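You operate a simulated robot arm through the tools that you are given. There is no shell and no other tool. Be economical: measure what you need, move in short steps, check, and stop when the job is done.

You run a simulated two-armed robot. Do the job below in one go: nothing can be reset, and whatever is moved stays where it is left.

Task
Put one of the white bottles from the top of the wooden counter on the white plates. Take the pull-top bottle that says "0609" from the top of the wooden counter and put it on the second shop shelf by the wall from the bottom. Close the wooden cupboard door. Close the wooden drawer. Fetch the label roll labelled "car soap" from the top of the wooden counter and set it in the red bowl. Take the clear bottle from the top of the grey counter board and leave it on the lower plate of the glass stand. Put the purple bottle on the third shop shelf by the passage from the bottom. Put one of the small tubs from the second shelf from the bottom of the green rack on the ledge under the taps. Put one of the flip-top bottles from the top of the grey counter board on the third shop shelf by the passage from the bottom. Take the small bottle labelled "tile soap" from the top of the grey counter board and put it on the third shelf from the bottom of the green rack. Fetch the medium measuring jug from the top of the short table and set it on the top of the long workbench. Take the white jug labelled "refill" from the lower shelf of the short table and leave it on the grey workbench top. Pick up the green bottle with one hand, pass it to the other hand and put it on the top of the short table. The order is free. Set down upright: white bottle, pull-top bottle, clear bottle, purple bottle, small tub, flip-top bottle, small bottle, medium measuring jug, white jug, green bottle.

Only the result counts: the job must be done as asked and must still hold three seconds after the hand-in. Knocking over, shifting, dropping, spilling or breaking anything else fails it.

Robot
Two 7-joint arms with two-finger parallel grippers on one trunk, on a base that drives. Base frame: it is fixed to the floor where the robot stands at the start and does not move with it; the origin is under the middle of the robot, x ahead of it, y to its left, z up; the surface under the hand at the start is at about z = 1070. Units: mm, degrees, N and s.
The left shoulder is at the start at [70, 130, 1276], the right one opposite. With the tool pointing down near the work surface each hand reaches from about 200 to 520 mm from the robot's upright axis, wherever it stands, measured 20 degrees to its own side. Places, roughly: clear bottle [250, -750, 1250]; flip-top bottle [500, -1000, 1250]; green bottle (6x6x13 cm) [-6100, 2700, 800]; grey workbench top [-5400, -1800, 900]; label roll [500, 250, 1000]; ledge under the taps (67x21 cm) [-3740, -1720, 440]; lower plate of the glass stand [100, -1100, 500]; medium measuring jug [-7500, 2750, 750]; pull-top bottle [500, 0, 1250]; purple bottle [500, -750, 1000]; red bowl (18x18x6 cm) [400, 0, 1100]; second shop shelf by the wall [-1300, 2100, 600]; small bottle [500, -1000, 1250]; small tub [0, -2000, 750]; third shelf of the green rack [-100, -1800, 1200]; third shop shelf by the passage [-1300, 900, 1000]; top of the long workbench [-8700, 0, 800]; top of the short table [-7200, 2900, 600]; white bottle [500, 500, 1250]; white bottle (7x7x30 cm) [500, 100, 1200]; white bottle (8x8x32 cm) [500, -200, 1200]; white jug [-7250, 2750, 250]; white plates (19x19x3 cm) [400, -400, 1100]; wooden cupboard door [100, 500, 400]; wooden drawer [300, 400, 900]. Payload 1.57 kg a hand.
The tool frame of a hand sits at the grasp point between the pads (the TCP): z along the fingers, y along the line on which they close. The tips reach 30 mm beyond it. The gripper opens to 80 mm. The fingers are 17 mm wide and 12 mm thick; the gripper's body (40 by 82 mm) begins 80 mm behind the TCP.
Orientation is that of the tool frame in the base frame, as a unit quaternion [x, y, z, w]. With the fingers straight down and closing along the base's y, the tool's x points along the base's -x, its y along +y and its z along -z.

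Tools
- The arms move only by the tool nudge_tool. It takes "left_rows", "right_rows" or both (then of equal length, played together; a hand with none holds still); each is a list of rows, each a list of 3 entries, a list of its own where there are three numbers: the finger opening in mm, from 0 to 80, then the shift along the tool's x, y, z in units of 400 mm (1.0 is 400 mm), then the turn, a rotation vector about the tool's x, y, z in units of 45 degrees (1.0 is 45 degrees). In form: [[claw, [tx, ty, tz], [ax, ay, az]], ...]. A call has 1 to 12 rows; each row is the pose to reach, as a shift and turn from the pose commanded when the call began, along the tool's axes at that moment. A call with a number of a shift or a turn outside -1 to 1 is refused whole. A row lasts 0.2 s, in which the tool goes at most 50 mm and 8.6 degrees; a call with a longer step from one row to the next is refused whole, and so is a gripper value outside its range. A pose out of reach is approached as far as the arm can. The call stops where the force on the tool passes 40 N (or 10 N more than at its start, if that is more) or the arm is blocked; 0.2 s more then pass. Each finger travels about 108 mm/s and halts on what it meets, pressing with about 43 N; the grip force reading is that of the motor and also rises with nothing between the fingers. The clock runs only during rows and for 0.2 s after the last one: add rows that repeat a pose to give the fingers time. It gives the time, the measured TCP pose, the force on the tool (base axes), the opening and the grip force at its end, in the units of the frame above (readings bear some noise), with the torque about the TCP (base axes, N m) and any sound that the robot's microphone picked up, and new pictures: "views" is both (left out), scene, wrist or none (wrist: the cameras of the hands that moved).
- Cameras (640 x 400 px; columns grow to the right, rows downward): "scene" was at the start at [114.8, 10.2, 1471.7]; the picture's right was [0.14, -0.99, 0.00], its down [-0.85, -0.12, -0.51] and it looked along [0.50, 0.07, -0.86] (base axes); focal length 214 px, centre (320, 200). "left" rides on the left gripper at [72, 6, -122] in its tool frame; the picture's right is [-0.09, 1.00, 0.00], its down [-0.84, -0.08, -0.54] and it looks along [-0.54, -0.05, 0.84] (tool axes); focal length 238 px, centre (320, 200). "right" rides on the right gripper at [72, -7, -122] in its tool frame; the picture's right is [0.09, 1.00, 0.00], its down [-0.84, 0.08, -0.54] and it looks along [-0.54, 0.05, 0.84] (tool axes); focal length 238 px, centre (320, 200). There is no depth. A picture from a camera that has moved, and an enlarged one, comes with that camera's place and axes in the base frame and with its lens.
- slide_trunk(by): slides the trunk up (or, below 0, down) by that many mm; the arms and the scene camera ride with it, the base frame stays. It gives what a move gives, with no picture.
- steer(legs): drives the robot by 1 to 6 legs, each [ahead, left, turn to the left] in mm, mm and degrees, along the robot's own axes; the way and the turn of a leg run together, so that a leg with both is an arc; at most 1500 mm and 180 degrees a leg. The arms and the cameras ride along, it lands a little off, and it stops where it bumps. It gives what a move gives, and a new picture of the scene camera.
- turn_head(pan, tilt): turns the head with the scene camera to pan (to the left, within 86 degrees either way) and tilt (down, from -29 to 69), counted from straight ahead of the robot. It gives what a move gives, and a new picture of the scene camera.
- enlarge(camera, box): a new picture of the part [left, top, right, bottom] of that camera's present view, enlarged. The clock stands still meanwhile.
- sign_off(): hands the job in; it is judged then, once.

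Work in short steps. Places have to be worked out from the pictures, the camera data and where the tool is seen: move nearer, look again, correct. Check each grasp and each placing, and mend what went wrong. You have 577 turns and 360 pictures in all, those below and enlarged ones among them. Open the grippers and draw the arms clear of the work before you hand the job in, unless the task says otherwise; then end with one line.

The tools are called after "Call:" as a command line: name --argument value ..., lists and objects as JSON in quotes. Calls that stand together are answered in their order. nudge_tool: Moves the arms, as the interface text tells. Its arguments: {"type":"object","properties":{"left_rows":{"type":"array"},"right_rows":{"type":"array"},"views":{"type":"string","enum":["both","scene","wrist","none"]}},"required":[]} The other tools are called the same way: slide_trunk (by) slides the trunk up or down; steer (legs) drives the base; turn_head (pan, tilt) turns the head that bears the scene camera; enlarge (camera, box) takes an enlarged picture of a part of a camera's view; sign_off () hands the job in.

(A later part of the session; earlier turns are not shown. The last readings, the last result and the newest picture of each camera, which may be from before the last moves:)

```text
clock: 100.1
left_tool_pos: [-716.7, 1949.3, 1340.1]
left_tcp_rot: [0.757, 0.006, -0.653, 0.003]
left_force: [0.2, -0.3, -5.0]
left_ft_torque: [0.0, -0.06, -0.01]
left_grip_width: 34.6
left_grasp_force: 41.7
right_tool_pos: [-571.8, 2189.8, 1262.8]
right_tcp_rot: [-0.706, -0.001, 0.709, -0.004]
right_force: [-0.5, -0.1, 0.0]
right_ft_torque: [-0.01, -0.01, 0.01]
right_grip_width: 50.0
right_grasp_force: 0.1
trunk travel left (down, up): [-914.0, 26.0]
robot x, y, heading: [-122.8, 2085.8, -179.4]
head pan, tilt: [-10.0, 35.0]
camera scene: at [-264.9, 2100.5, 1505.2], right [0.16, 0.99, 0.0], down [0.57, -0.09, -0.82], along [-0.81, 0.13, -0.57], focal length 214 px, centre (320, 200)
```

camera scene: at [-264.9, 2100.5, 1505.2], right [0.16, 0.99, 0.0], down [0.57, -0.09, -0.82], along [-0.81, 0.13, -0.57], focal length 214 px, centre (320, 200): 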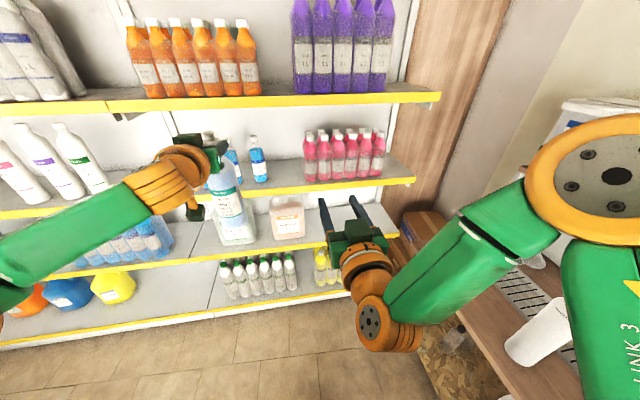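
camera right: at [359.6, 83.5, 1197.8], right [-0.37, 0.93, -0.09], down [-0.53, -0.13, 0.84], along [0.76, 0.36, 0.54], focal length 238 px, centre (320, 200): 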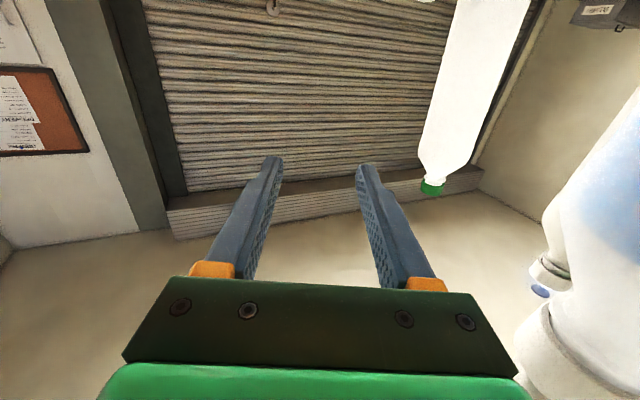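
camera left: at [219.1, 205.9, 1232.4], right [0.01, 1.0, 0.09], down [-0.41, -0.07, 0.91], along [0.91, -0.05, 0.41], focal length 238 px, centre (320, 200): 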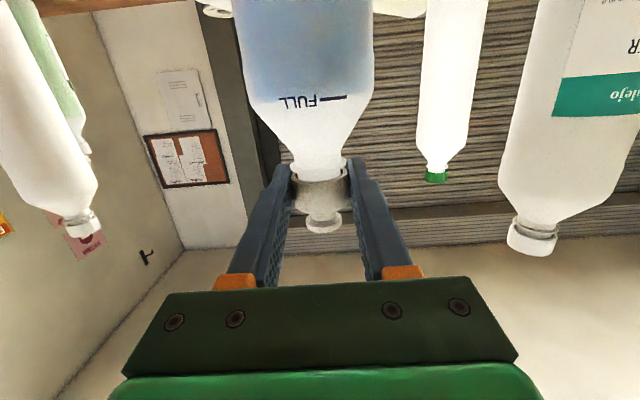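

Second shelf of the wall bay (~z 565) has free space right of the orange jug, around y≈2250. I lower the trunk and pose the robot diagonally (heading 150°) to look closer.

Call:
slide_trunk --by -400

Call:
slide_trunk --by -120

Call:
steer --legs '[[0, 0, -31], [200, 253, 0]]'

Call:
turn_head --pan 0 --tilt 25

```text
clock: 103.9
left_tool_pos: [-716.0, 1948.6, 940.9]
left_tcp_rot: [0.758, 0.004, -0.652, 0.001]
left_force: [0.0, 0.0, -5.7]
left_ft_torque: [-0.03, -0.08, -0.02]
left_grip_width: 34.6
left_grasp_force: 41.6
right_tool_pos: [-570.7, 2189.0, 863.5]
right_tcp_rot: [-0.706, -0.001, 0.708, -0.004]
right_force: [-0.7, -0.2, -0.3]
right_ft_torque: [0.0, -0.01, -0.02]
right_grip_width: 50.1
right_grasp_force: 0.0
trunk travel left (down, up): [-514.0, 426.0]
robot x, y, heading: [-125.5, 2087.0, -179.4]
head pan, tilt: [-10.0, 35.0]
```

```text
clock: 105.4
left_tool_pos: [-716.4, 1948.9, 822.2]
left_tcp_rot: [0.758, 0.004, -0.653, 0.001]
left_force: [0.4, 0.0, -5.2]
left_ft_torque: [0.0, -0.06, -0.02]
left_grip_width: 34.7
left_grasp_force: 42.0
right_tool_pos: [-570.5, 2190.2, 741.6]
right_tcp_rot: [-0.706, -0.001, 0.708, -0.004]
right_force: [1.3, 0.3, -0.4]
right_ft_torque: [-0.02, 0.0, 0.0]
right_grip_width: 49.9
right_grasp_force: 0.1
trunk travel left (down, up): [-394.0, 546.0]
robot x, y, heading: [-125.1, 2085.7, -179.6]
head pan, tilt: [-10.0, 35.0]
```

```text
clock: 109.1
left_tool_pos: [-1003.2, 2161.8, 820.6]
left_tcp_rot: [0.73, -0.201, -0.629, -0.176]
left_force: [-0.4, 0.5, -5.7]
left_ft_torque: [-0.04, -0.06, -0.03]
left_grip_width: 34.8
left_grasp_force: 42.0
right_tool_pos: [-755.7, 2293.9, 742.6]
right_tcp_rot: [-0.68, 0.189, 0.683, 0.188]
right_force: [0.2, -1.0, 0.6]
right_ft_torque: [0.0, -0.01, 0.0]
right_grip_width: 50.0
right_grasp_force: 0.0
trunk travel left (down, up): [-394.0, 546.0]
robot x, y, heading: [-426.6, 1970.3, 149.2]
head pan, tilt: [-10.0, 35.0]
camera scene: at [-540.0, 2057.0, 985.2], right [0.65, 0.76, 0.0], down [0.44, -0.38, -0.82], along [-0.62, 0.54, -0.57], focal length 214 px, centre (320, 200)
```

scene: 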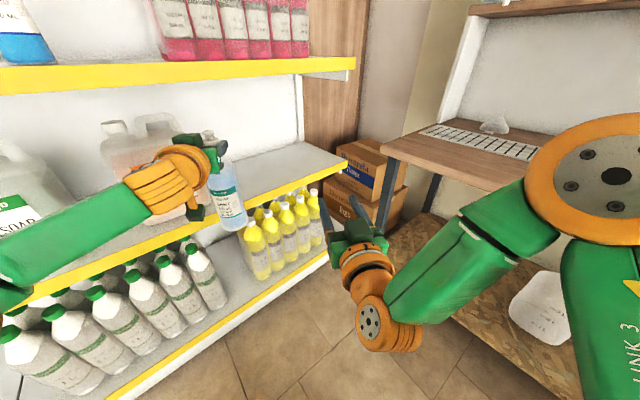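

```text
clock: 109.8
left_tool_pos: [-1003.1, 2162.4, 820.5]
left_tcp_rot: [0.73, -0.201, -0.629, -0.175]
left_force: [-0.5, -0.8, -5.3]
left_ft_torque: [-0.04, -0.03, -0.01]
left_grip_width: 34.9
left_grasp_force: 41.7
right_tool_pos: [-755.6, 2293.2, 743.8]
right_tcp_rot: [-0.68, 0.19, 0.683, 0.188]
right_force: [0.2, 0.6, 0.0]
right_ft_torque: [-0.05, 0.02, -0.03]
right_grip_width: 49.9
right_grasp_force: 0.0
trunk travel left (down, up): [-394.0, 546.0]
robot x, y, heading: [-430.0, 1971.9, 149.0]
head pan, tilt: [0.0, 25.0]
camera scene: at [-552.2, 2046.8, 1000.9], right [0.51, 0.86, 0.0], down [0.36, -0.22, -0.91], along [-0.78, 0.46, -0.42], focal length 214 px, centre (320, 200)
```

scene: 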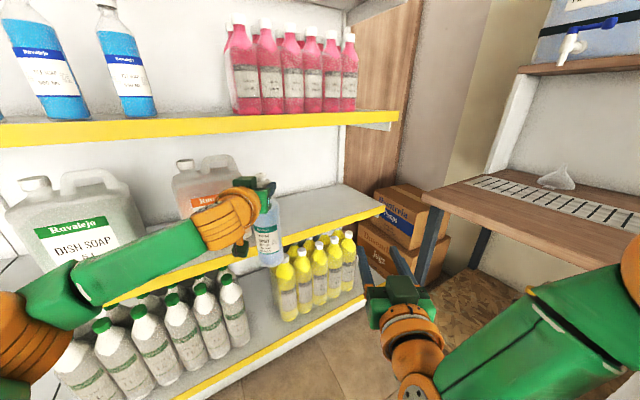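

Second shelf surface ≈z 550, front ≈x −1160; straight ahead ~306 mm lies the free spot (−1265, 2320). I extend the arm 95 mm, then drive 205 mm.

Call:
nudge_tool --left_rows '[[10, [-0.012, 0, 0.08], [0, 0, 0]], [10, [-0.023, 0, 0.16], [0, 0, 0]], [10, [-0.035, 0, 0.235], [0, 0, 0]]]' --views "none"

Call:
steer --legs '[[110, 0, 0]]'

```text
clock: 110.6
left_tool_pos: [-1082.2, 2215.1, 819.5]
left_tcp_rot: [0.73, -0.203, -0.629, -0.176]
left_force: [-0.7, 0.5, -5.9]
left_ft_torque: [-0.02, -0.08, 0.02]
left_grip_width: 34.5
left_grasp_force: 41.8
right_tool_pos: [-755.7, 2294.5, 742.1]
right_tcp_rot: [-0.68, 0.191, 0.683, 0.187]
right_force: [0.5, -0.4, -0.6]
right_ft_torque: [-0.01, -0.01, -0.01]
right_grip_width: 50.0
right_grasp_force: 0.0
trunk travel left (down, up): [-394.0, 546.0]
robot x, y, heading: [-425.3, 1973.1, 149.4]
head pan, tilt: [0.0, 25.0]
```

```text
clock: 111.8
left_tool_pos: [-1181.4, 2267.8, 819.5]
left_tcp_rot: [0.731, -0.199, -0.629, -0.174]
left_force: [-0.4, 0.1, -5.3]
left_ft_torque: [0.03, -0.07, 0.0]
left_grip_width: 34.5
left_grasp_force: 42.0
right_tool_pos: [-852.9, 2351.1, 742.3]
right_tcp_rot: [-0.68, 0.19, 0.683, 0.187]
right_force: [0.3, 0.0, 0.2]
right_ft_torque: [-0.01, 0.01, 0.03]
right_grip_width: 50.0
right_grasp_force: 0.1
trunk travel left (down, up): [-394.0, 546.0]
robot x, y, heading: [-522.9, 2030.0, 148.9]
head pan, tilt: [0.0, 25.0]
camera scene: at [-649.1, 2104.3, 1000.8], right [0.51, 0.86, 0.0], down [0.37, -0.22, -0.91], along [-0.78, 0.46, -0.42], focal length 214 px, centre (320, 200)
```

scene: 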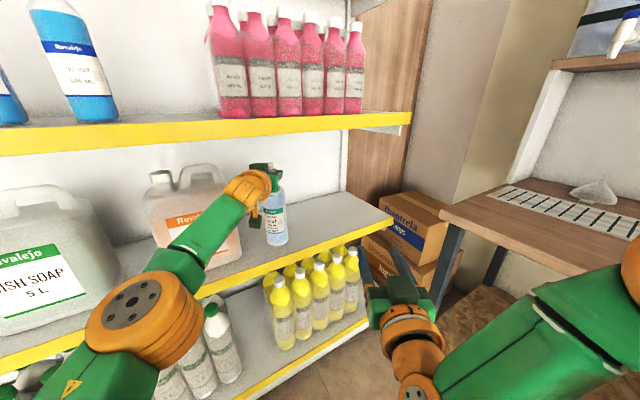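

The bottle is over the shelf's front; I drive 75 mm further.

Call:
steer --legs '[[75, 0, 0]]'

Call:
enlarge --camera "scene" --box '[140, 120, 420, 295]'

```text
clock: 112.8
left_tool_pos: [-1245.8, 2306.3, 820.1]
left_tcp_rot: [0.731, -0.2, -0.628, -0.175]
left_force: [0.1, 0.3, -5.4]
left_ft_torque: [-0.01, -0.01, 0.02]
left_grip_width: 34.4
left_grasp_force: 41.7
right_tool_pos: [-917.3, 2389.1, 742.9]
right_tcp_rot: [-0.68, 0.19, 0.683, 0.187]
right_force: [-0.7, -0.1, -0.2]
right_ft_torque: [-0.01, -0.02, 0.01]
right_grip_width: 50.0
right_grasp_force: 0.1
trunk travel left (down, up): [-394.0, 546.0]
robot x, y, heading: [-587.3, 2069.6, 149.5]
head pan, tilt: [0.0, 25.0]
camera scene: at [-713.6, 2142.4, 1000.8], right [0.51, 0.86, 0.0], down [0.37, -0.22, -0.91], along [-0.78, 0.46, -0.42], focal length 214 px, centre (320, 200)
```

scene: 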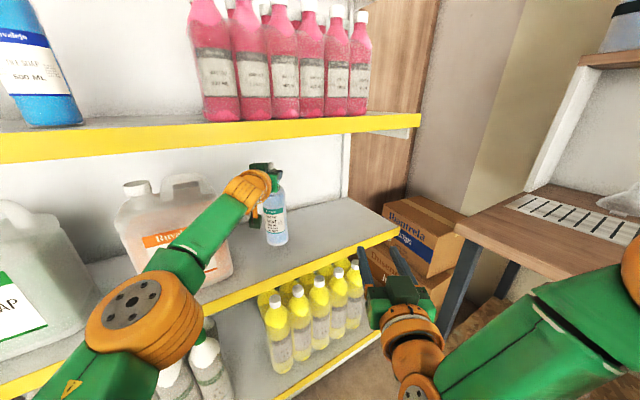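

```text
2.29 times, centred on (280, 208) of scene
camera zoom: at [-713.6, 2142.4, 1000.8], right [0.51, 0.86, 0.0], down [0.37, -0.22, -0.91], along [-0.78, 0.46, -0.42], focal length 490 px, centre (411, 183)
```

zoom: 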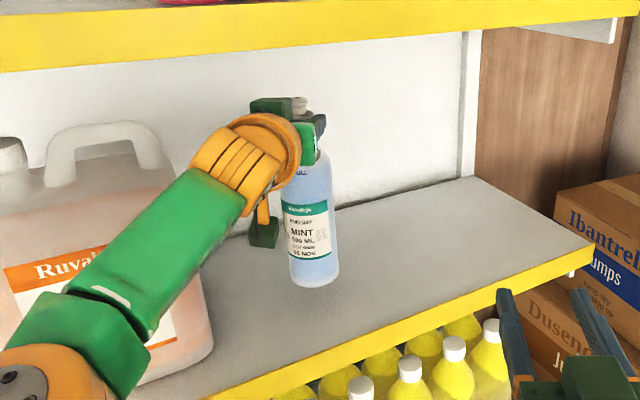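

The bottle hangs over free shelf. I lower it 40 mm, then feel down in small steps.

Call:
slide_trunk --by -40

Call:
slide_trunk --by -8

Call:
slide_trunk --by -6

```text
clock: 113.7
left_tool_pos: [-1245.5, 2304.3, 779.7]
left_tcp_rot: [0.731, -0.2, -0.629, -0.175]
left_force: [0.2, 0.4, -5.7]
left_ft_torque: [-0.01, -0.05, -0.02]
left_grip_width: 34.6
left_grasp_force: 41.5
right_tool_pos: [-916.2, 2388.2, 703.6]
right_tcp_rot: [-0.68, 0.189, 0.683, 0.187]
right_force: [0.2, -0.5, 0.6]
right_ft_torque: [-0.01, 0.0, 0.03]
right_grip_width: 50.0
right_grasp_force: 0.1
trunk travel left (down, up): [-354.0, 586.0]
robot x, y, heading: [-587.4, 2070.9, 149.2]
head pan, tilt: [0.0, 25.0]
```

```text
clock: 114.2
left_tool_pos: [-1242.7, 2305.0, 776.0]
left_tcp_rot: [0.728, -0.2, -0.632, -0.175]
left_force: [-5.7, 1.1, 9.4]
left_ft_torque: [0.12, 1.11, -0.06]
left_grip_width: 34.5
left_grasp_force: 41.4
right_tool_pos: [-914.6, 2387.2, 695.8]
right_tcp_rot: [-0.679, 0.189, 0.684, 0.187]
right_force: [0.2, 0.9, 0.1]
right_ft_torque: [-0.01, 0.0, -0.02]
right_grip_width: 50.1
right_grasp_force: 0.1
trunk travel left (down, up): [-346.0, 594.0]
robot x, y, heading: [-588.2, 2067.8, 149.5]
head pan, tilt: [0.0, 25.0]
```

```text
clock: 114.8
left_tool_pos: [-1238.9, 2303.2, 776.8]
left_tcp_rot: [0.725, -0.2, -0.635, -0.176]
left_force: [-8.2, 2.6, 32.6]
left_ft_torque: [0.27, 1.28, 0.01]
left_grip_width: 34.7
left_grasp_force: 42.4
right_tool_pos: [-910.5, 2387.1, 693.8]
right_tcp_rot: [-0.677, 0.189, 0.686, 0.188]
right_force: [0.0, 0.4, -0.4]
right_ft_torque: [-0.01, -0.03, 0.01]
right_grip_width: 50.1
right_grasp_force: 0.0
trunk travel left (down, up): [-340.0, 600.0]
robot x, y, heading: [-590.0, 2066.9, 149.4]
head pan, tilt: [0.0, 25.0]
```

Contact at z≈776 (shelf ≈ 560). I relieve 8 mm, open gradually, and check it stands.

Call:
slide_trunk --by 7

Call:
nudge_tool --left_rows '[[40, [0, 0, 0], [0, 0, 0]], [55, [0, 0, 0], [0, 0, 0]], [70, [0, 0, 0], [0, 0, 0]], [75, [0, 0, 0], [0, 0, 0]]]' --views "both"

```text
clock: 115.3
left_tool_pos: [-1241.4, 2303.8, 777.3]
left_tcp_rot: [0.729, -0.199, -0.631, -0.174]
left_force: [1.1, -1.1, 13.1]
left_ft_torque: [-0.47, -0.5, 0.02]
left_grip_width: 34.2
left_grasp_force: 42.0
right_tool_pos: [-913.9, 2387.0, 699.2]
right_tcp_rot: [-0.679, 0.188, 0.685, 0.187]
right_force: [0.5, 0.7, -0.1]
right_ft_torque: [0.0, -0.03, 0.0]
right_grip_width: 50.2
right_grasp_force: 0.2
trunk travel left (down, up): [-347.0, 593.0]
robot x, y, heading: [-585.8, 2068.2, 149.2]
head pan, tilt: [0.0, 25.0]
```

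```text
clock: 116.3
left_tool_pos: [-1243.4, 2305.2, 775.1]
left_tcp_rot: [0.73, -0.2, -0.629, -0.175]
left_force: [0.3, 0.2, 0.0]
left_ft_torque: [0.02, -0.01, 0.02]
left_grip_width: 75.0
left_grasp_force: 0.0
right_tool_pos: [-916.1, 2387.7, 697.0]
right_tcp_rot: [-0.679, 0.189, 0.684, 0.186]
right_force: [-0.8, 0.0, -0.2]
right_ft_torque: [-0.03, 0.01, -0.02]
right_grip_width: 50.2
right_grasp_force: 0.0
trunk travel left (down, up): [-347.0, 593.0]
robot x, y, heading: [-586.1, 2064.2, 149.3]
head pan, tilt: [0.0, 25.0]
camera scene: at [-711.7, 2141.6, 954.1], right [0.51, 0.86, 0.0], down [0.36, -0.22, -0.91], along [-0.78, 0.46, -0.42], focal length 214 px, centre (320, 200)
camera left: at [-1135.4, 2233.1, 722.0], right [-0.52, -0.85, 0.09], down [0.39, -0.15, 0.91], along [-0.76, 0.51, 0.41], focal length 238 px, centre (320, 200)
```

scene: 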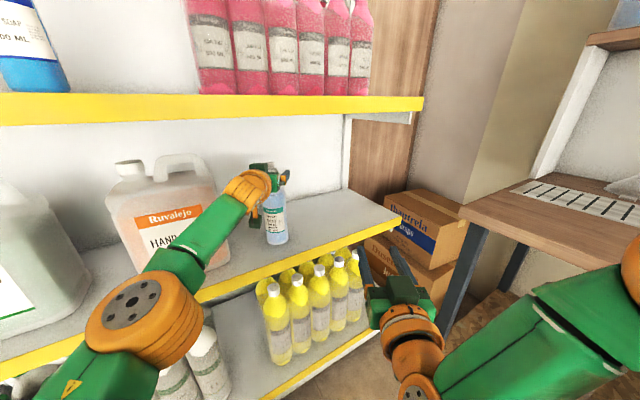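
left: 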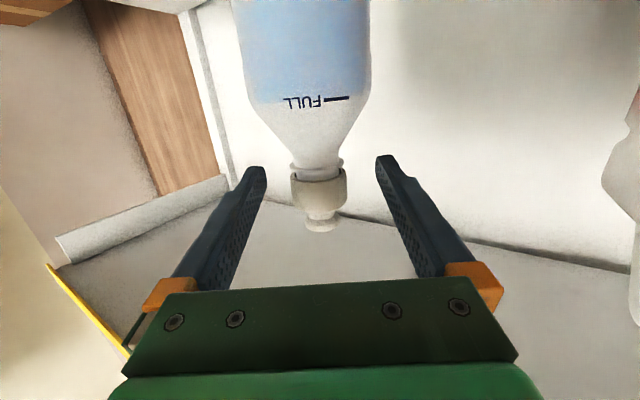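

Bottle stands. I withdraw the hand straight back and then the robot.

Call:
nudge_tool --left_rows '[[75, [0, 0, -0.1], [0, 0, 0]], [75, [0, 0, -0.2], [0, 0, 0]], [75, [0, 0, -0.3], [0, 0, 0]]]' --views "none"

Call:
steer --legs '[[-250, 0, 0]]'

```text
clock: 117.2
left_tool_pos: [-1143.1, 2240.8, 793.5]
left_tcp_rot: [0.73, -0.198, -0.631, -0.174]
left_force: [0.4, -0.6, 0.3]
left_ft_torque: [0.06, 0.02, 0.01]
left_grip_width: 75.0
left_grasp_force: 0.0
right_tool_pos: [-915.9, 2388.1, 695.8]
right_tcp_rot: [-0.68, 0.188, 0.684, 0.186]
right_force: [0.0, -0.3, 0.4]
right_ft_torque: [-0.04, -0.01, 0.0]
right_grip_width: 49.9
right_grasp_force: 0.1
trunk travel left (down, up): [-347.0, 593.0]
robot x, y, heading: [-581.9, 2068.9, 149.3]
head pan, tilt: [0.0, 25.0]
```

```text
clock: 119.0
left_tool_pos: [-927.6, 2116.4, 793.1]
left_tcp_rot: [0.73, -0.201, -0.629, -0.175]
left_force: [0.4, 0.5, -0.5]
left_ft_torque: [-0.02, -0.04, 0.02]
left_grip_width: 75.0
left_grasp_force: 0.0
right_tool_pos: [-700.6, 2260.9, 697.5]
right_tcp_rot: [-0.68, 0.189, 0.684, 0.187]
right_force: [-0.5, -0.2, 0.6]
right_ft_torque: [-0.01, 0.01, 0.0]
right_grip_width: 49.9
right_grasp_force: 0.0
trunk travel left (down, up): [-347.0, 593.0]
robot x, y, heading: [-376.2, 1940.0, 149.2]
head pan, tilt: [0.0, 25.0]
camera scene: at [-496.8, 2014.1, 954.2], right [0.51, 0.86, 0.0], down [0.36, -0.22, -0.91], along [-0.78, 0.47, -0.42], focal length 214 px, centre (320, 200)
```

scene: 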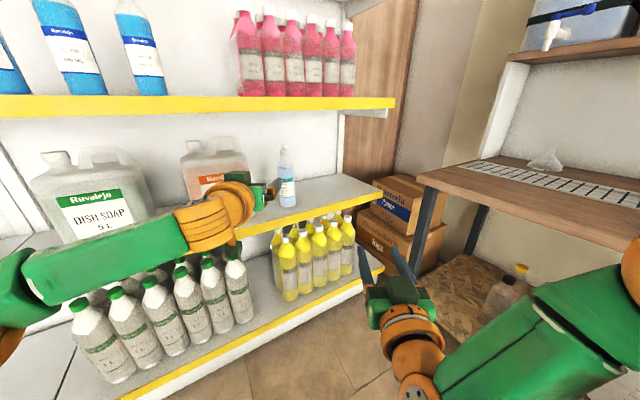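

Pull-top bottle is placed. I return to the counter, raising the trunk.

Call:
slide_trunk --by 400

Call:
slide_trunk --by 167

Call:
steer --legs '[[0, 0, -149], [-150, 0, 0], [0, -1400, 0], [0, -620, 0]]'

Call:
turn_head --pan 0 --tilt 35

```text
clock: 122.8
left_tool_pos: [-927.2, 2117.3, 1193.3]
left_tcp_rot: [0.73, -0.2, -0.63, -0.175]
left_force: [0.2, -1.0, -0.3]
left_ft_torque: [-0.01, -0.01, 0.05]
left_grip_width: 74.9
left_grasp_force: 0.1
right_tool_pos: [-700.6, 2262.0, 1095.8]
right_tcp_rot: [-0.679, 0.189, 0.684, 0.187]
right_force: [-0.2, 0.7, 0.0]
right_ft_torque: [-0.01, 0.01, -0.02]
right_grip_width: 49.7
right_grasp_force: 0.0
trunk travel left (down, up): [-747.0, 193.0]
robot x, y, heading: [-373.6, 1941.0, 149.2]
head pan, tilt: [0.0, 25.0]
```

```text
clock: 124.7
left_tool_pos: [-927.2, 2116.5, 1360.3]
left_tcp_rot: [0.73, -0.201, -0.63, -0.176]
left_force: [1.0, -0.1, 0.1]
left_ft_torque: [0.0, -0.02, 0.01]
left_grip_width: 75.0
left_grasp_force: 0.0
right_tool_pos: [-701.3, 2259.7, 1264.5]
right_tcp_rot: [-0.679, 0.191, 0.684, 0.189]
right_force: [0.4, -0.5, 0.3]
right_ft_torque: [0.0, -0.03, -0.01]
right_grip_width: 50.0
right_grasp_force: 0.1
trunk travel left (down, up): [-914.0, 26.0]
robot x, y, heading: [-368.4, 1941.7, 149.1]
head pan, tilt: [0.0, 25.0]
```

```text
clock: 142.0
left_tool_pos: [-39.7, 29.1, 1360.3]
left_tcp_rot: [0.013, 0.756, -0.014, 0.654]
left_force: [0.4, -0.3, -0.3]
left_ft_torque: [-0.01, 0.01, 0.04]
left_grip_width: 75.1
left_grasp_force: 0.0
right_tool_pos: [-166.7, -207.7, 1263.5]
right_tcp_rot: [0.013, 0.705, -0.011, 0.709]
right_force: [-0.3, -0.4, -0.8]
right_ft_torque: [0.03, 0.01, 0.01]
right_grip_width: 50.0
right_grasp_force: 0.1
trunk travel left (down, up): [-914.0, 26.0]
robot x, y, heading: [-610.6, -82.0, -2.3]
head pan, tilt: [0.0, 25.0]
camera scene: at [-469.2, -87.6, 1521.2], right [-0.04, -1.0, 0.0], down [-0.42, 0.01, -0.91], along [0.91, -0.03, -0.42], focal length 214 px, centre (320, 200)
```

scene: 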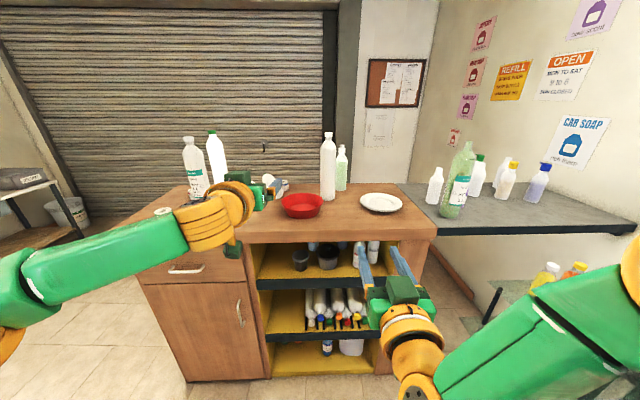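

```text
clock: 142.7
left_tool_pos: [-38.2, 28.3, 1360.9]
left_tcp_rot: [0.012, 0.756, -0.013, 0.654]
left_force: [0.9, -0.1, -0.1]
left_ft_torque: [0.01, -0.02, 0.03]
left_grip_width: 75.0
left_grasp_force: 0.1
right_tool_pos: [-168.9, -208.2, 1263.6]
right_tcp_rot: [0.014, 0.706, -0.012, 0.708]
right_force: [0.0, 0.2, 0.9]
right_ft_torque: [-0.01, 0.01, -0.02]
right_grip_width: 49.9
right_grasp_force: 0.1
trunk travel left (down, up): [-914.0, 26.0]
robot x, y, heading: [-612.6, -87.4, -2.0]
head pan, tilt: [0.0, 35.0]
camera scene: at [-473.3, -89.2, 1505.5], right [-0.04, -1.0, 0.0], down [-0.57, 0.02, -0.82], along [0.82, -0.03, -0.57], focal length 214 px, centre (320, 200)
```

scene: 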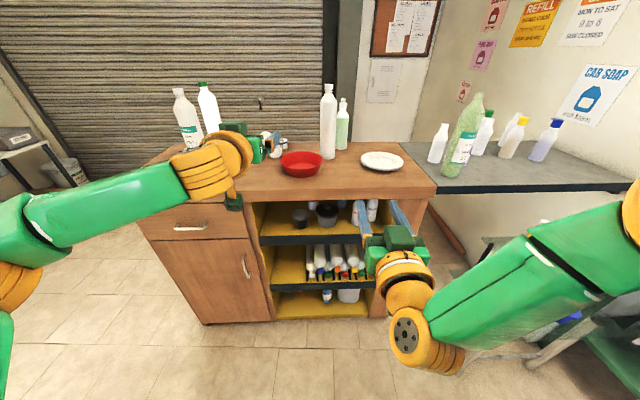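

I tuck the right hand (tool down) and pitch the left tool to 45°, before driving close.

Call:
nudge_tool --left_rows '[[75, [0.01, 0, -0.05], [0, 0.14, 0]], [75, [0.02, 0, -0.1], [0, 0.28, 0]], [75, [0.03, 0, -0.15], [0, 0.42, 0]], [75, [0.035, 0, -0.2], [0, 0.56, 0]], [75, [0.04, 0, -0.25], [0, 0.7, 0]], [75, [0.05, 0, -0.3], [0, 0.82, 0]]]' --right_rows '[[50, [-0.02, 0, -0.04], [0, 0.167, 0]], [60, [-0.04, 0, -0.08], [0, 0.333, 0]], [70, [-0.06, 0, -0.12], [0, 0.5, 0]], [80, [-0.08, 0, -0.16], [0, 0.667, 0]], [80, [-0.1, 0, -0.2], [0, 0.833, 0]], [80, [-0.125, 0, -0.25], [0, 1, 0]]]' --views "none"

Call:
nudge_tool --right_rows '[[80, [0.02, 0, -0.04], [0, 0.167, 0]], [80, [0.04, 0, -0.08], [0, 0.333, 0]], [80, [0.055, 0, -0.12], [0, 0.5, 0]], [80, [0.07, 0, -0.16], [0, 0.667, 0]], [80, [0.09, 0, -0.2], [0, 0.833, 0]], [80, [0.106, 0, -0.2475], [0, 1, 0]]]' --views "none"

```text
clock: 144.1
left_tool_pos: [-161.6, 31.9, 1358.8]
left_tcp_rot: [0.017, 0.925, -0.008, 0.379]
left_force: [-0.1, 0.4, 0.4]
left_ft_torque: [-0.02, -0.05, 0.0]
left_grip_width: 75.4
left_grasp_force: 0.0
right_tool_pos: [-269.6, -206.9, 1313.9]
right_tcp_rot: [0.018, 0.923, -0.005, 0.384]
right_force: [0.7, 0.7, 0.1]
right_ft_torque: [0.02, 0.02, -0.03]
right_grip_width: 80.2
right_grasp_force: 0.1
right hand out of reach, approached as far as the arm can: row 1, 2
trunk travel left (down, up): [-914.0, 26.0]
robot x, y, heading: [-609.7, -82.6, -1.7]
head pan, tilt: [0.0, 35.0]
```

```text
clock: 145.5
left_tool_pos: [-161.8, 31.6, 1358.6]
left_tcp_rot: [0.016, 0.925, -0.008, 0.381]
left_force: [-0.3, 0.5, 0.1]
left_ft_torque: [0.0, 0.01, 0.0]
left_grip_width: 74.9
left_grasp_force: 0.1
right_tool_pos: [-369.6, -201.0, 1352.8]
right_tcp_rot: [0.019, 1.0, 0.002, 0.002]
right_force: [-0.8, -0.7, -0.1]
right_ft_torque: [-0.03, -0.02, 0.01]
right_grip_width: 80.4
right_grasp_force: 0.1
trunk travel left (down, up): [-914.0, 26.0]
robot x, y, heading: [-608.8, -85.0, -2.1]
head pan, tilt: [0.0, 35.0]
```

Call:
steer --legs '[[453, -119, 0], [0, 0, 20]]'

Call:
turn_head --pan 5 --tilt 40

```text
clock: 149.4
left_tool_pos: [223.6, 41.2, 1358.8]
left_tcp_rot: [-0.143, 0.914, 0.057, 0.376]
left_force: [0.6, -0.9, -0.4]
left_ft_torque: [-0.02, 0.01, 0.02]
left_grip_width: 75.0
left_grasp_force: 0.2
right_tool_pos: [106.5, -248.3, 1353.4]
right_tcp_rot: [-0.154, 0.988, 0.003, 0.001]
right_force: [-0.4, 0.0, 0.7]
right_ft_torque: [0.0, -0.01, 0.01]
right_grip_width: 80.0
right_grasp_force: 0.0
trunk travel left (down, up): [-914.0, 26.0]
robot x, y, heading: [-157.9, -220.1, 17.8]
head pan, tilt: [0.0, 35.0]
camera scene: at [-29.7, -178.9, 1505.3], right [0.31, -0.95, 0.0], down [-0.55, -0.17, -0.82], along [0.78, 0.25, -0.57], focal length 214 px, centre (320, 200)
```

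scene: 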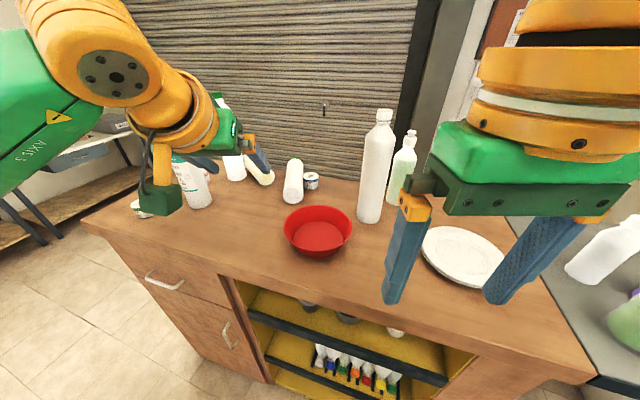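

```text
clock: 150.1
left_tool_pos: [222.3, 41.3, 1358.8]
left_tcp_rot: [-0.144, 0.914, 0.057, 0.376]
left_force: [-0.3, 0.6, -0.2]
left_ft_torque: [0.0, 0.01, 0.01]
left_grip_width: 74.8
left_grasp_force: 0.1
right_tool_pos: [104.7, -248.4, 1351.8]
right_tcp_rot: [-0.155, 0.988, 0.003, 0.002]
right_force: [0.1, 0.1, 0.7]
right_ft_torque: [0.03, 0.01, 0.01]
right_grip_width: 79.8
right_grasp_force: 0.2
trunk travel left (down, up): [-914.0, 26.0]
robot x, y, heading: [-159.8, -220.6, 17.7]
head pan, tilt: [5.0, 40.0]
camera scene: at [-35.8, -172.1, 1497.9], right [0.39, -0.92, 0.0], down [-0.59, -0.25, -0.77], along [0.71, 0.3, -0.64], focal length 214 px, centre (320, 200)
```

scene: 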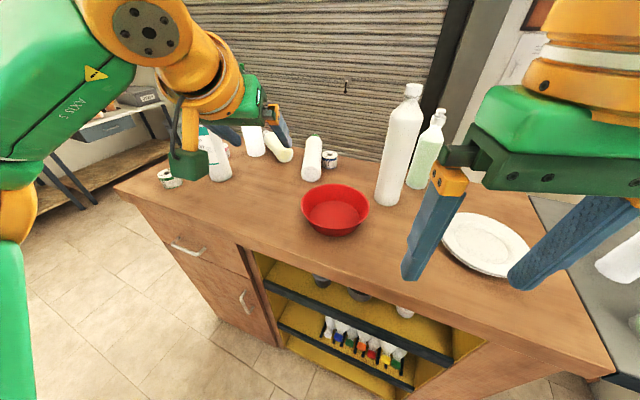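

Call:
enlarge --camera "scene" --box '[220, 110, 380, 210]'

Call:
enlarge --camera "left" --box '[0, 0, 640, 400]'

```text
4.00 times, centred on (300, 160) of scene
camera zoom: at [-35.8, -172.1, 1497.9], right [0.39, -0.92, 0.0], down [-0.59, -0.25, -0.77], along [0.71, 0.3, -0.64], focal length 858 px, centre (400, 360)
```

zoom: 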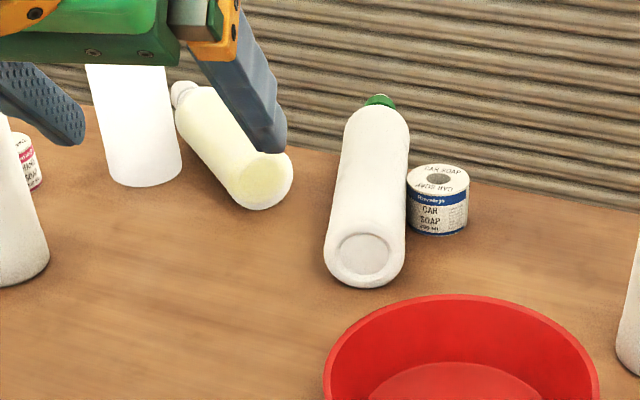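

```text
1.00 times, centred on (320, 200) of left (not enlarged: the box is as wide or as high as the picture)
camera zoom: at [90.3, 7.4, 1394.7], right [-0.24, 0.97, 0.06], down [0.23, -0.01, 0.97], along [0.94, 0.25, -0.22], focal length 238 px, centre (320, 200)
```

zoom: 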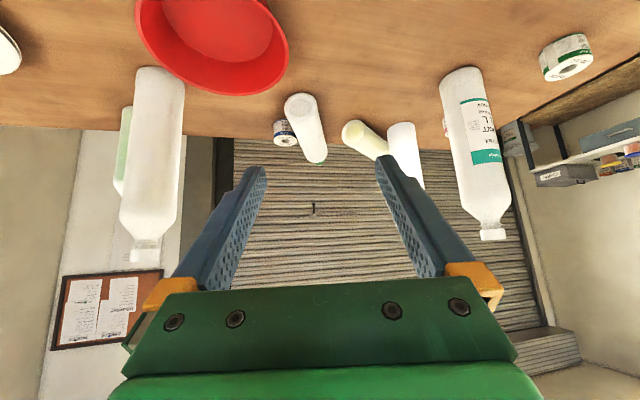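

Bottle base lies at about (505, 91), axis yawed ~20°. I drive ahead 150 and right 36, staying high.

Call:
steer --legs '[[150, -36, 0]]'

```text
clock: 151.4
left_tool_pos: [371.8, 52.8, 1360.8]
left_tcp_rot: [-0.142, 0.913, 0.057, 0.378]
left_force: [0.1, -0.2, 0.7]
left_ft_torque: [-0.02, 0.01, -0.01]
left_grip_width: 75.0
left_grasp_force: 0.1
right_tool_pos: [254.0, -236.5, 1354.1]
right_tcp_rot: [-0.153, 0.988, 0.002, 0.004]
right_force: [0.4, -0.5, 0.3]
right_ft_torque: [-0.01, -0.06, -0.03]
right_grip_width: 79.9
right_grasp_force: 0.1
trunk travel left (down, up): [-914.0, 26.0]
robot x, y, heading: [-11.2, -206.3, 17.8]
head pan, tilt: [5.0, 40.0]
camera scene: at [112.2, -160.8, 1498.4], right [0.39, -0.92, 0.0], down [-0.59, -0.25, -0.77], along [0.71, 0.3, -0.64], focal length 214 px, centre (320, 200)
```

scene: 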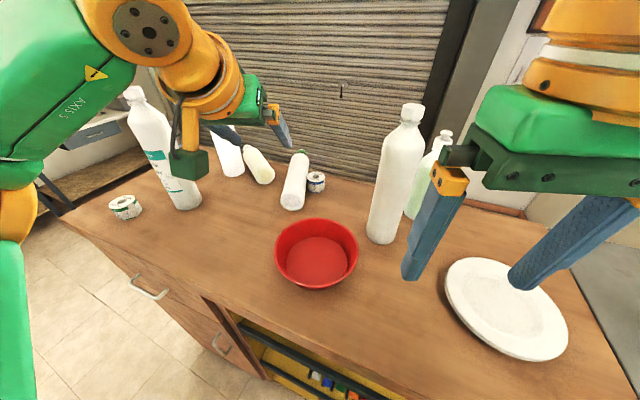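

Call:
nudge_tool --left_rows '[[80, [-0.011, 0, 0.095], [0, 0, 0]], [80, [-0.022, 0, 0.19], [0, 0, 0]], [80, [-0.033, 0, 0.285], [0, 0, 0]], [80, [-0.044, 0, 0.38], [0, 0, 0]], [80, [-0.053, 0, 0.4775], [0, 0, 0]]]' --views "both"

```text
clock: 152.6
left_tool_pos: [521.3, 96.6, 1237.7]
left_tcp_rot: [-0.142, 0.914, 0.057, 0.376]
left_force: [1.4, -0.9, 0.1]
left_ft_torque: [0.01, 0.02, -0.01]
left_grip_width: 79.8
left_grasp_force: 0.0
right_tool_pos: [260.5, -235.5, 1352.3]
right_tcp_rot: [-0.153, 0.988, 0.003, 0.001]
right_force: [0.3, 0.8, -0.6]
right_ft_torque: [0.04, 0.03, -0.02]
right_grip_width: 80.1
right_grasp_force: 0.0
trunk travel left (down, up): [-914.0, 26.0]
robot x, y, heading: [-8.1, -207.8, 17.9]
head pan, tilt: [5.0, 40.0]
camera scene: at [119.7, -160.2, 1497.7], right [0.39, -0.92, 0.0], down [-0.59, -0.25, -0.77], along [0.71, 0.29, -0.64], focal length 214 px, centre (320, 200)
camera left: at [388.3, 62.7, 1274.2], right [-0.24, 0.97, 0.06], down [0.23, -0.01, 0.97], along [0.94, 0.25, -0.22], focal length 238 px, centre (320, 200)
```

scene: 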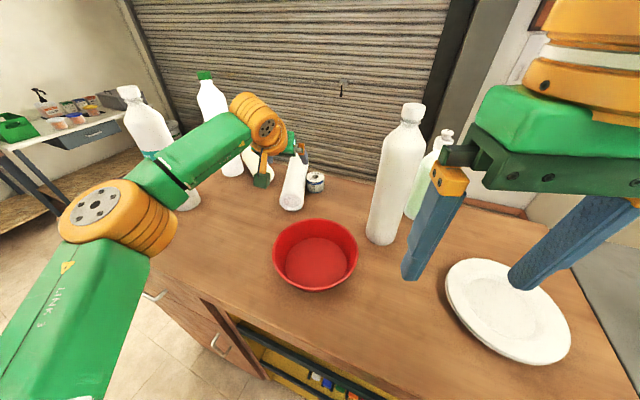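
left: 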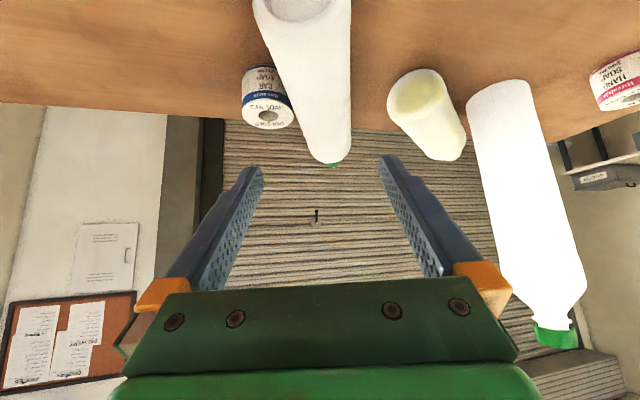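

Base centre refined to (517, 90), axis yaw ≈22°. I align (4° yaw) and stop 60 mm short along the tool axis for a check.

Call:
nudge_tool --left_rows '[[80, [0.05, -0.002, 0.05], [-0.02, 0, -0.02]], [80, [0.1, -0.004, 0.1], [-0.04, 0, -0.04]], [80, [0.1625, -0.005, 0.15], [-0.063, 0, -0.063]]]' --views "wrist"

```text
clock: 153.4
left_tool_pos: [516.3, 93.4, 1147.7]
left_tcp_rot: [-0.175, 0.908, 0.07, 0.373]
left_force: [-0.2, 0.5, 0.5]
left_ft_torque: [0.04, -0.01, 0.02]
left_grip_width: 80.3
left_grasp_force: 0.1
right_tool_pos: [259.3, -237.0, 1353.0]
right_tcp_rot: [-0.153, 0.988, 0.002, 0.002]
right_force: [-0.4, 0.7, -1.0]
right_ft_torque: [0.0, 0.03, -0.02]
right_grip_width: 80.0
right_grasp_force: 0.1
trunk travel left (down, up): [-914.0, 26.0]
robot x, y, heading: [-8.2, -210.4, 17.8]
head pan, tilt: [5.0, 40.0]
camera left: at [387.1, 49.8, 1184.1], right [-0.31, 0.95, 0.06], down [0.23, 0.01, 0.97], along [0.92, 0.31, -0.22], focal length 238 px, centre (320, 200)
```

left: 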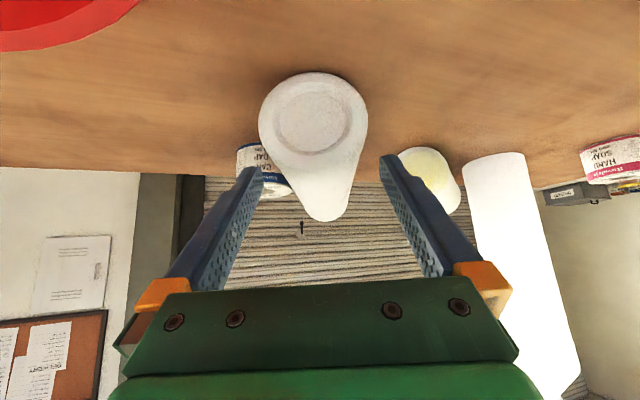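

The bottle is centred between the fingers. I go in the last 60 mm and close.

Call:
nudge_tool --left_rows '[[80, [0, -0.004, 0.05], [0, 0, 0]], [80, [0, -0.005, 0.1], [0, 0, 0]], [80, [0, -0.006, 0.15], [0, 0, 0]], [60, [0, -0.006, 0.15], [0, 0, 0]], [50, [0, -0.006, 0.15], [0, 0, 0]], [40, [0, -0.006, 0.15], [0, 0, 0]]]' --views "wrist"

```text
clock: 154.8
left_tool_pos: [556.7, 106.8, 1105.8]
left_tcp_rot: [-0.174, 0.909, 0.07, 0.373]
left_force: [-0.4, -2.0, -0.4]
left_ft_torque: [0.04, -0.25, -0.23]
left_grip_width: 67.2
left_grasp_force: 42.8
right_tool_pos: [260.0, -237.4, 1351.3]
right_tcp_rot: [-0.154, 0.988, 0.003, 0.002]
right_force: [-0.6, 0.5, 0.2]
right_ft_torque: [0.02, 0.01, 0.02]
right_grip_width: 80.2
right_grasp_force: 0.1
trunk travel left (down, up): [-914.0, 26.0]
robot x, y, heading: [-6.7, -209.2, 17.6]
head pan, tilt: [5.0, 40.0]
camera left: at [427.0, 63.5, 1142.3], right [-0.31, 0.95, 0.06], down [0.23, 0.01, 0.97], along [0.92, 0.31, -0.22], focal length 238 px, centre (320, 200)
```

left: 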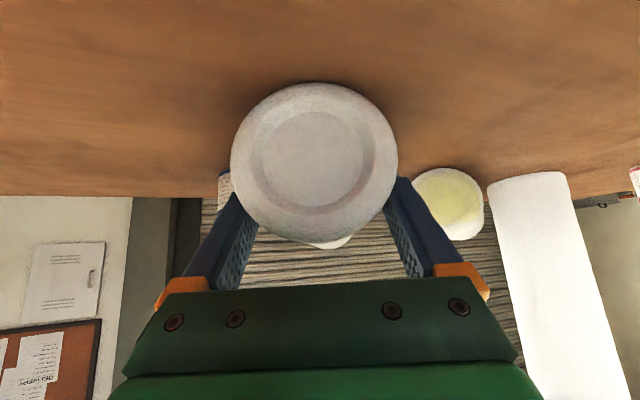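

Gripped near the base (67 mm). I drag it back: 45 mm along its axis, then about 200 mm toward the robot, threading between bowl and yellow bottle.

Call:
steer --legs '[[-45, -3, 0], [-181, 89, 0]]'

```text
clock: 156.9
left_tool_pos: [314.8, 123.2, 1105.0]
left_tcp_rot: [-0.175, 0.908, 0.07, 0.373]
left_force: [1.5, 0.1, -1.6]
left_ft_torque: [0.11, -0.3, 0.08]
left_grip_width: 67.2
left_grasp_force: 42.9
right_tool_pos: [19.9, -222.8, 1352.0]
right_tcp_rot: [-0.154, 0.988, 0.003, 0.001]
right_force: [-0.1, -0.6, 0.6]
right_ft_torque: [0.03, 0.0, -0.03]
right_grip_width: 80.1
right_grasp_force: 0.0
trunk travel left (down, up): [-914.0, 26.0]
robot x, y, heading: [-250.2, -194.4, 17.9]
head pan, tilt: [5.0, 40.0]
camera scene: at [-122.6, -146.7, 1497.8], right [0.39, -0.92, 0.0], down [-0.59, -0.25, -0.77], along [0.71, 0.3, -0.64], focal length 214 px, centre (320, 200)
```

scene: 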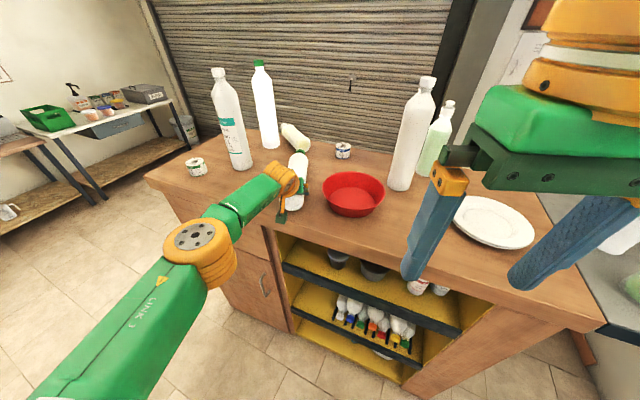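

The bottle is now near the counter's front edge. I release, back off, and turn the tool straight down to regrasp it at mid-body.

Call:
nudge_tool --left_rows '[[80, [0, 0, 0], [0, 0, 0]], [80, [0, 0, -0.08], [0, 0, 0]], [80, [0, 0, -0.18], [0, 0, 0]], [80, [0, 0, -0.28], [0, 0, 0]], [80, [0, 0, -0.38], [0, 0, 0]]]' --views "none"

Call:
nudge_tool --left_rows '[[80, [0, 0, 0], [0, 0.167, 0]], [80, [0, 0, 0], [0, 0.333, 0]], [80, [0, 0, 0], [0, 0.5, 0]], [80, [0, 0, 0], [0, 0.667, 0]], [80, [0, 0, 0], [0, 0.833, 0]], [80, [0, 0, 0], [0, 1, 0]]]' --views "scene"

```text
clock: 158.2
left_tool_pos: [210.4, 81.4, 1213.7]
left_tcp_rot: [-0.175, 0.908, 0.07, 0.375]
left_force: [-0.4, -0.7, 0.2]
left_ft_torque: [-0.01, 0.02, -0.01]
left_grip_width: 80.0
left_grasp_force: 0.1
right_tool_pos: [14.9, -222.8, 1353.8]
right_tcp_rot: [-0.154, 0.988, 0.003, 0.002]
right_force: [-0.3, -0.3, 0.7]
right_ft_torque: [0.0, -0.01, -0.03]
right_grip_width: 80.1
right_grasp_force: 0.1
trunk travel left (down, up): [-914.0, 26.0]
robot x, y, heading: [-248.1, -196.0, 17.9]
head pan, tilt: [5.0, 40.0]
```

```text
clock: 159.6
left_tool_pos: [152.8, 84.0, 1197.3]
left_tcp_rot: [-0.189, 0.982, -0.002, -0.003]
left_force: [0.9, -0.1, 0.8]
left_ft_torque: [0.01, -0.01, 0.01]
left_grip_width: 80.0
left_grasp_force: 0.1
left hand out of reach, approached as far as the arm can: row 4, 5, 6
right_tool_pos: [15.2, -221.6, 1352.6]
right_tcp_rot: [-0.154, 0.988, 0.002, 0.002]
right_force: [0.7, -0.2, 0.3]
right_ft_torque: [0.02, 0.0, 0.02]
right_grip_width: 80.0
right_grasp_force: 0.0
trunk travel left (down, up): [-914.0, 26.0]
robot x, y, heading: [-250.5, -194.9, 17.9]
head pan, tilt: [5.0, 40.0]
camera scene: at [-125.7, -145.2, 1497.9], right [0.39, -0.92, 0.0], down [-0.59, -0.25, -0.77], along [0.71, 0.3, -0.64], focal length 214 px, centre (320, 200)
```

scene: 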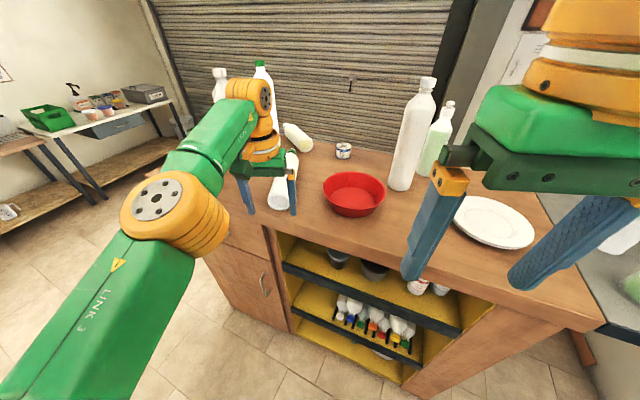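

Tool is down, yaw 22°, at z 1197. I drive 251 mm ahead to hover over the bottle's middle.

Call:
steer --legs '[[251, -7, 0]]'

Call:
nudge_tool --left_rows '[[80, [0, 0, 0.03], [0, 0, 0]]]' --views "wrist"

```text
clock: 161.4
left_tool_pos: [388.3, 152.6, 1200.3]
left_tcp_rot: [-0.19, 0.982, -0.001, 0.0]
left_force: [-0.4, -0.5, 0.2]
left_ft_torque: [0.02, -0.02, -0.02]
left_grip_width: 80.0
left_grasp_force: 0.1
right_tool_pos: [252.2, -153.7, 1354.1]
right_tcp_rot: [-0.156, 0.988, 0.002, 0.003]
right_force: [-1.3, -0.4, -0.2]
right_ft_torque: [-0.02, -0.04, 0.02]
right_grip_width: 80.1
right_grasp_force: 0.1
trunk travel left (down, up): [-914.0, 26.0]
robot x, y, heading: [-10.7, -125.7, 18.0]
head pan, tilt: [5.0, 40.0]
camera scene: at [109.4, -77.3, 1498.3], right [0.39, -0.92, 0.0], down [-0.59, -0.25, -0.77], along [0.71, 0.3, -0.64], focal length 214 px, centre (320, 200)
```

scene: 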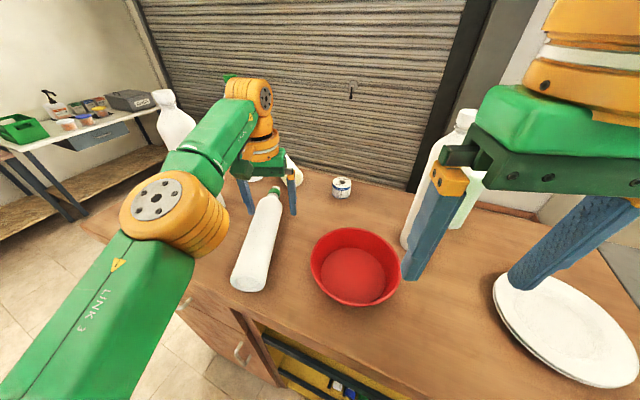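

```text
clock: 161.8
left_tool_pos: [395.7, 152.4, 1188.4]
left_tcp_rot: [-0.191, 0.982, -0.002, -0.004]
left_force: [0.3, 0.2, -0.7]
left_ft_torque: [0.01, 0.01, 0.04]
left_grip_width: 79.8
left_grasp_force: 0.0
right_tool_pos: [258.0, -152.3, 1352.7]
right_tcp_rot: [-0.155, 0.988, 0.003, 0.002]
right_force: [0.5, 0.8, -0.7]
right_ft_torque: [0.02, 0.0, -0.04]
right_grip_width: 80.1
right_grasp_force: 0.0
trunk travel left (down, up): [-914.0, 26.0]
robot x, y, heading: [-10.4, -125.2, 18.2]
head pan, tilt: [5.0, 40.0]
camera left: at [326.4, 134.1, 1310.4], right [-0.29, 0.96, 0.0], down [0.81, 0.24, 0.54], along [0.51, 0.15, -0.84], focal length 238 px, centre (320, 200)
```

left: 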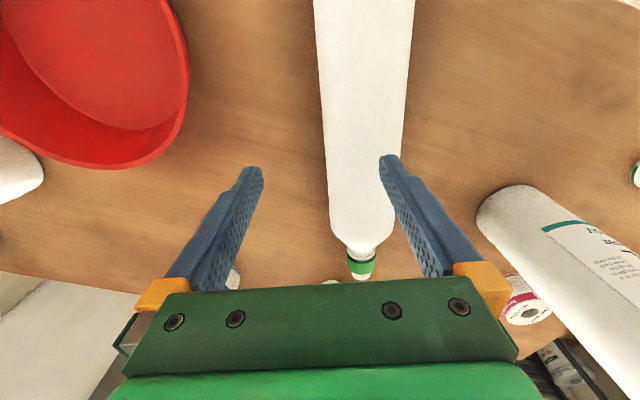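

The bottle axis lies 38 mm to the hand's left. I shift, descend to z≈1108 and grip.

Call:
nudge_tool --left_rows '[[80, [0, 0.05, 0], [0, 0, 0]], [80, [0, 0.0925, 0], [0, 0, 0]], [80, [0, 0.0925, 0.07], [0, 0, 0]], [80, [0, 0.0925, 0.14], [0, 0, 0]], [80, [0, 0.0925, 0.2], [0, 0, 0]]]' --views "wrist"

```text
clock: 163.0
left_tool_pos: [401.6, 185.1, 1117.8]
left_tcp_rot: [-0.193, 0.981, -0.001, -0.003]
left_force: [-0.5, 2.2, 0.8]
left_ft_torque: [0.06, 0.05, 0.01]
left_grip_width: 80.0
left_grasp_force: 0.1
left hand out of reach, approached as far as the arm can: row 1, 2, 3, 4, 5
right_tool_pos: [255.2, -149.6, 1353.3]
right_tcp_rot: [-0.156, 0.988, 0.002, 0.001]
right_force: [-0.4, -0.9, -1.1]
right_ft_torque: [0.04, 0.02, 0.01]
right_grip_width: 79.7
right_grasp_force: 0.1
trunk travel left (down, up): [-914.0, 26.0]
robot x, y, heading: [-11.9, -124.7, 17.9]
head pan, tilt: [5.0, 40.0]
camera left: at [332.8, 164.6, 1240.3], right [-0.29, 0.96, 0.0], down [0.81, 0.25, 0.54], along [0.52, 0.15, -0.84], focal length 238 px, centre (320, 200)
```

left: 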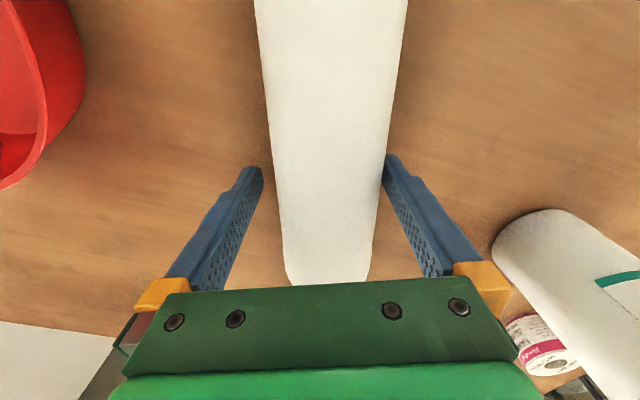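

Call:
nudge_tool --left_rows '[[80, [0, 0.012, 0.01], [0, 0, 0]], [80, [0.02, 0.015, 0.02], [0, 0, 0]]]' --views "wrist"

```text
clock: 163.6
left_tool_pos: [401.4, 184.4, 1112.1]
left_tcp_rot: [-0.192, 0.981, -0.002, -0.003]
left_force: [-1.1, 1.8, 0.4]
left_ft_torque: [0.04, 0.01, -0.01]
left_grip_width: 80.0
left_grasp_force: 0.0
left hand out of reach, approached as far as the arm can: row 1, 2
right_tool_pos: [255.4, -151.1, 1353.3]
right_tcp_rot: [-0.156, 0.988, 0.003, 0.002]
right_force: [0.4, -0.2, -0.7]
right_ft_torque: [-0.02, 0.0, 0.0]
right_grip_width: 80.0
right_grasp_force: 0.0
trunk travel left (down, up): [-914.0, 26.0]
robot x, y, heading: [-7.8, -127.2, 18.0]
head pan, tilt: [5.0, 40.0]
camera left: at [332.7, 164.4, 1234.4], right [-0.29, 0.96, 0.0], down [0.81, 0.25, 0.54], along [0.51, 0.15, -0.84], focal length 238 px, centre (320, 200)
```

left: 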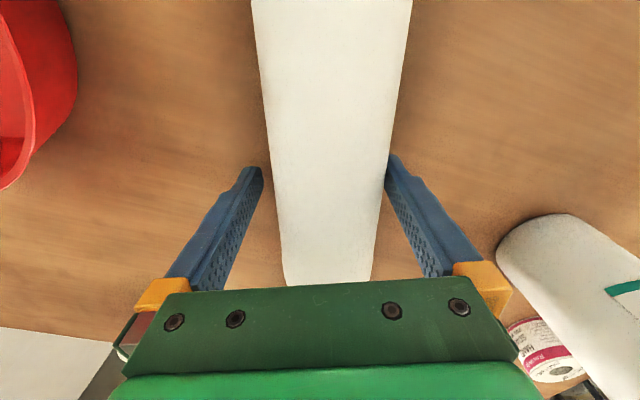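

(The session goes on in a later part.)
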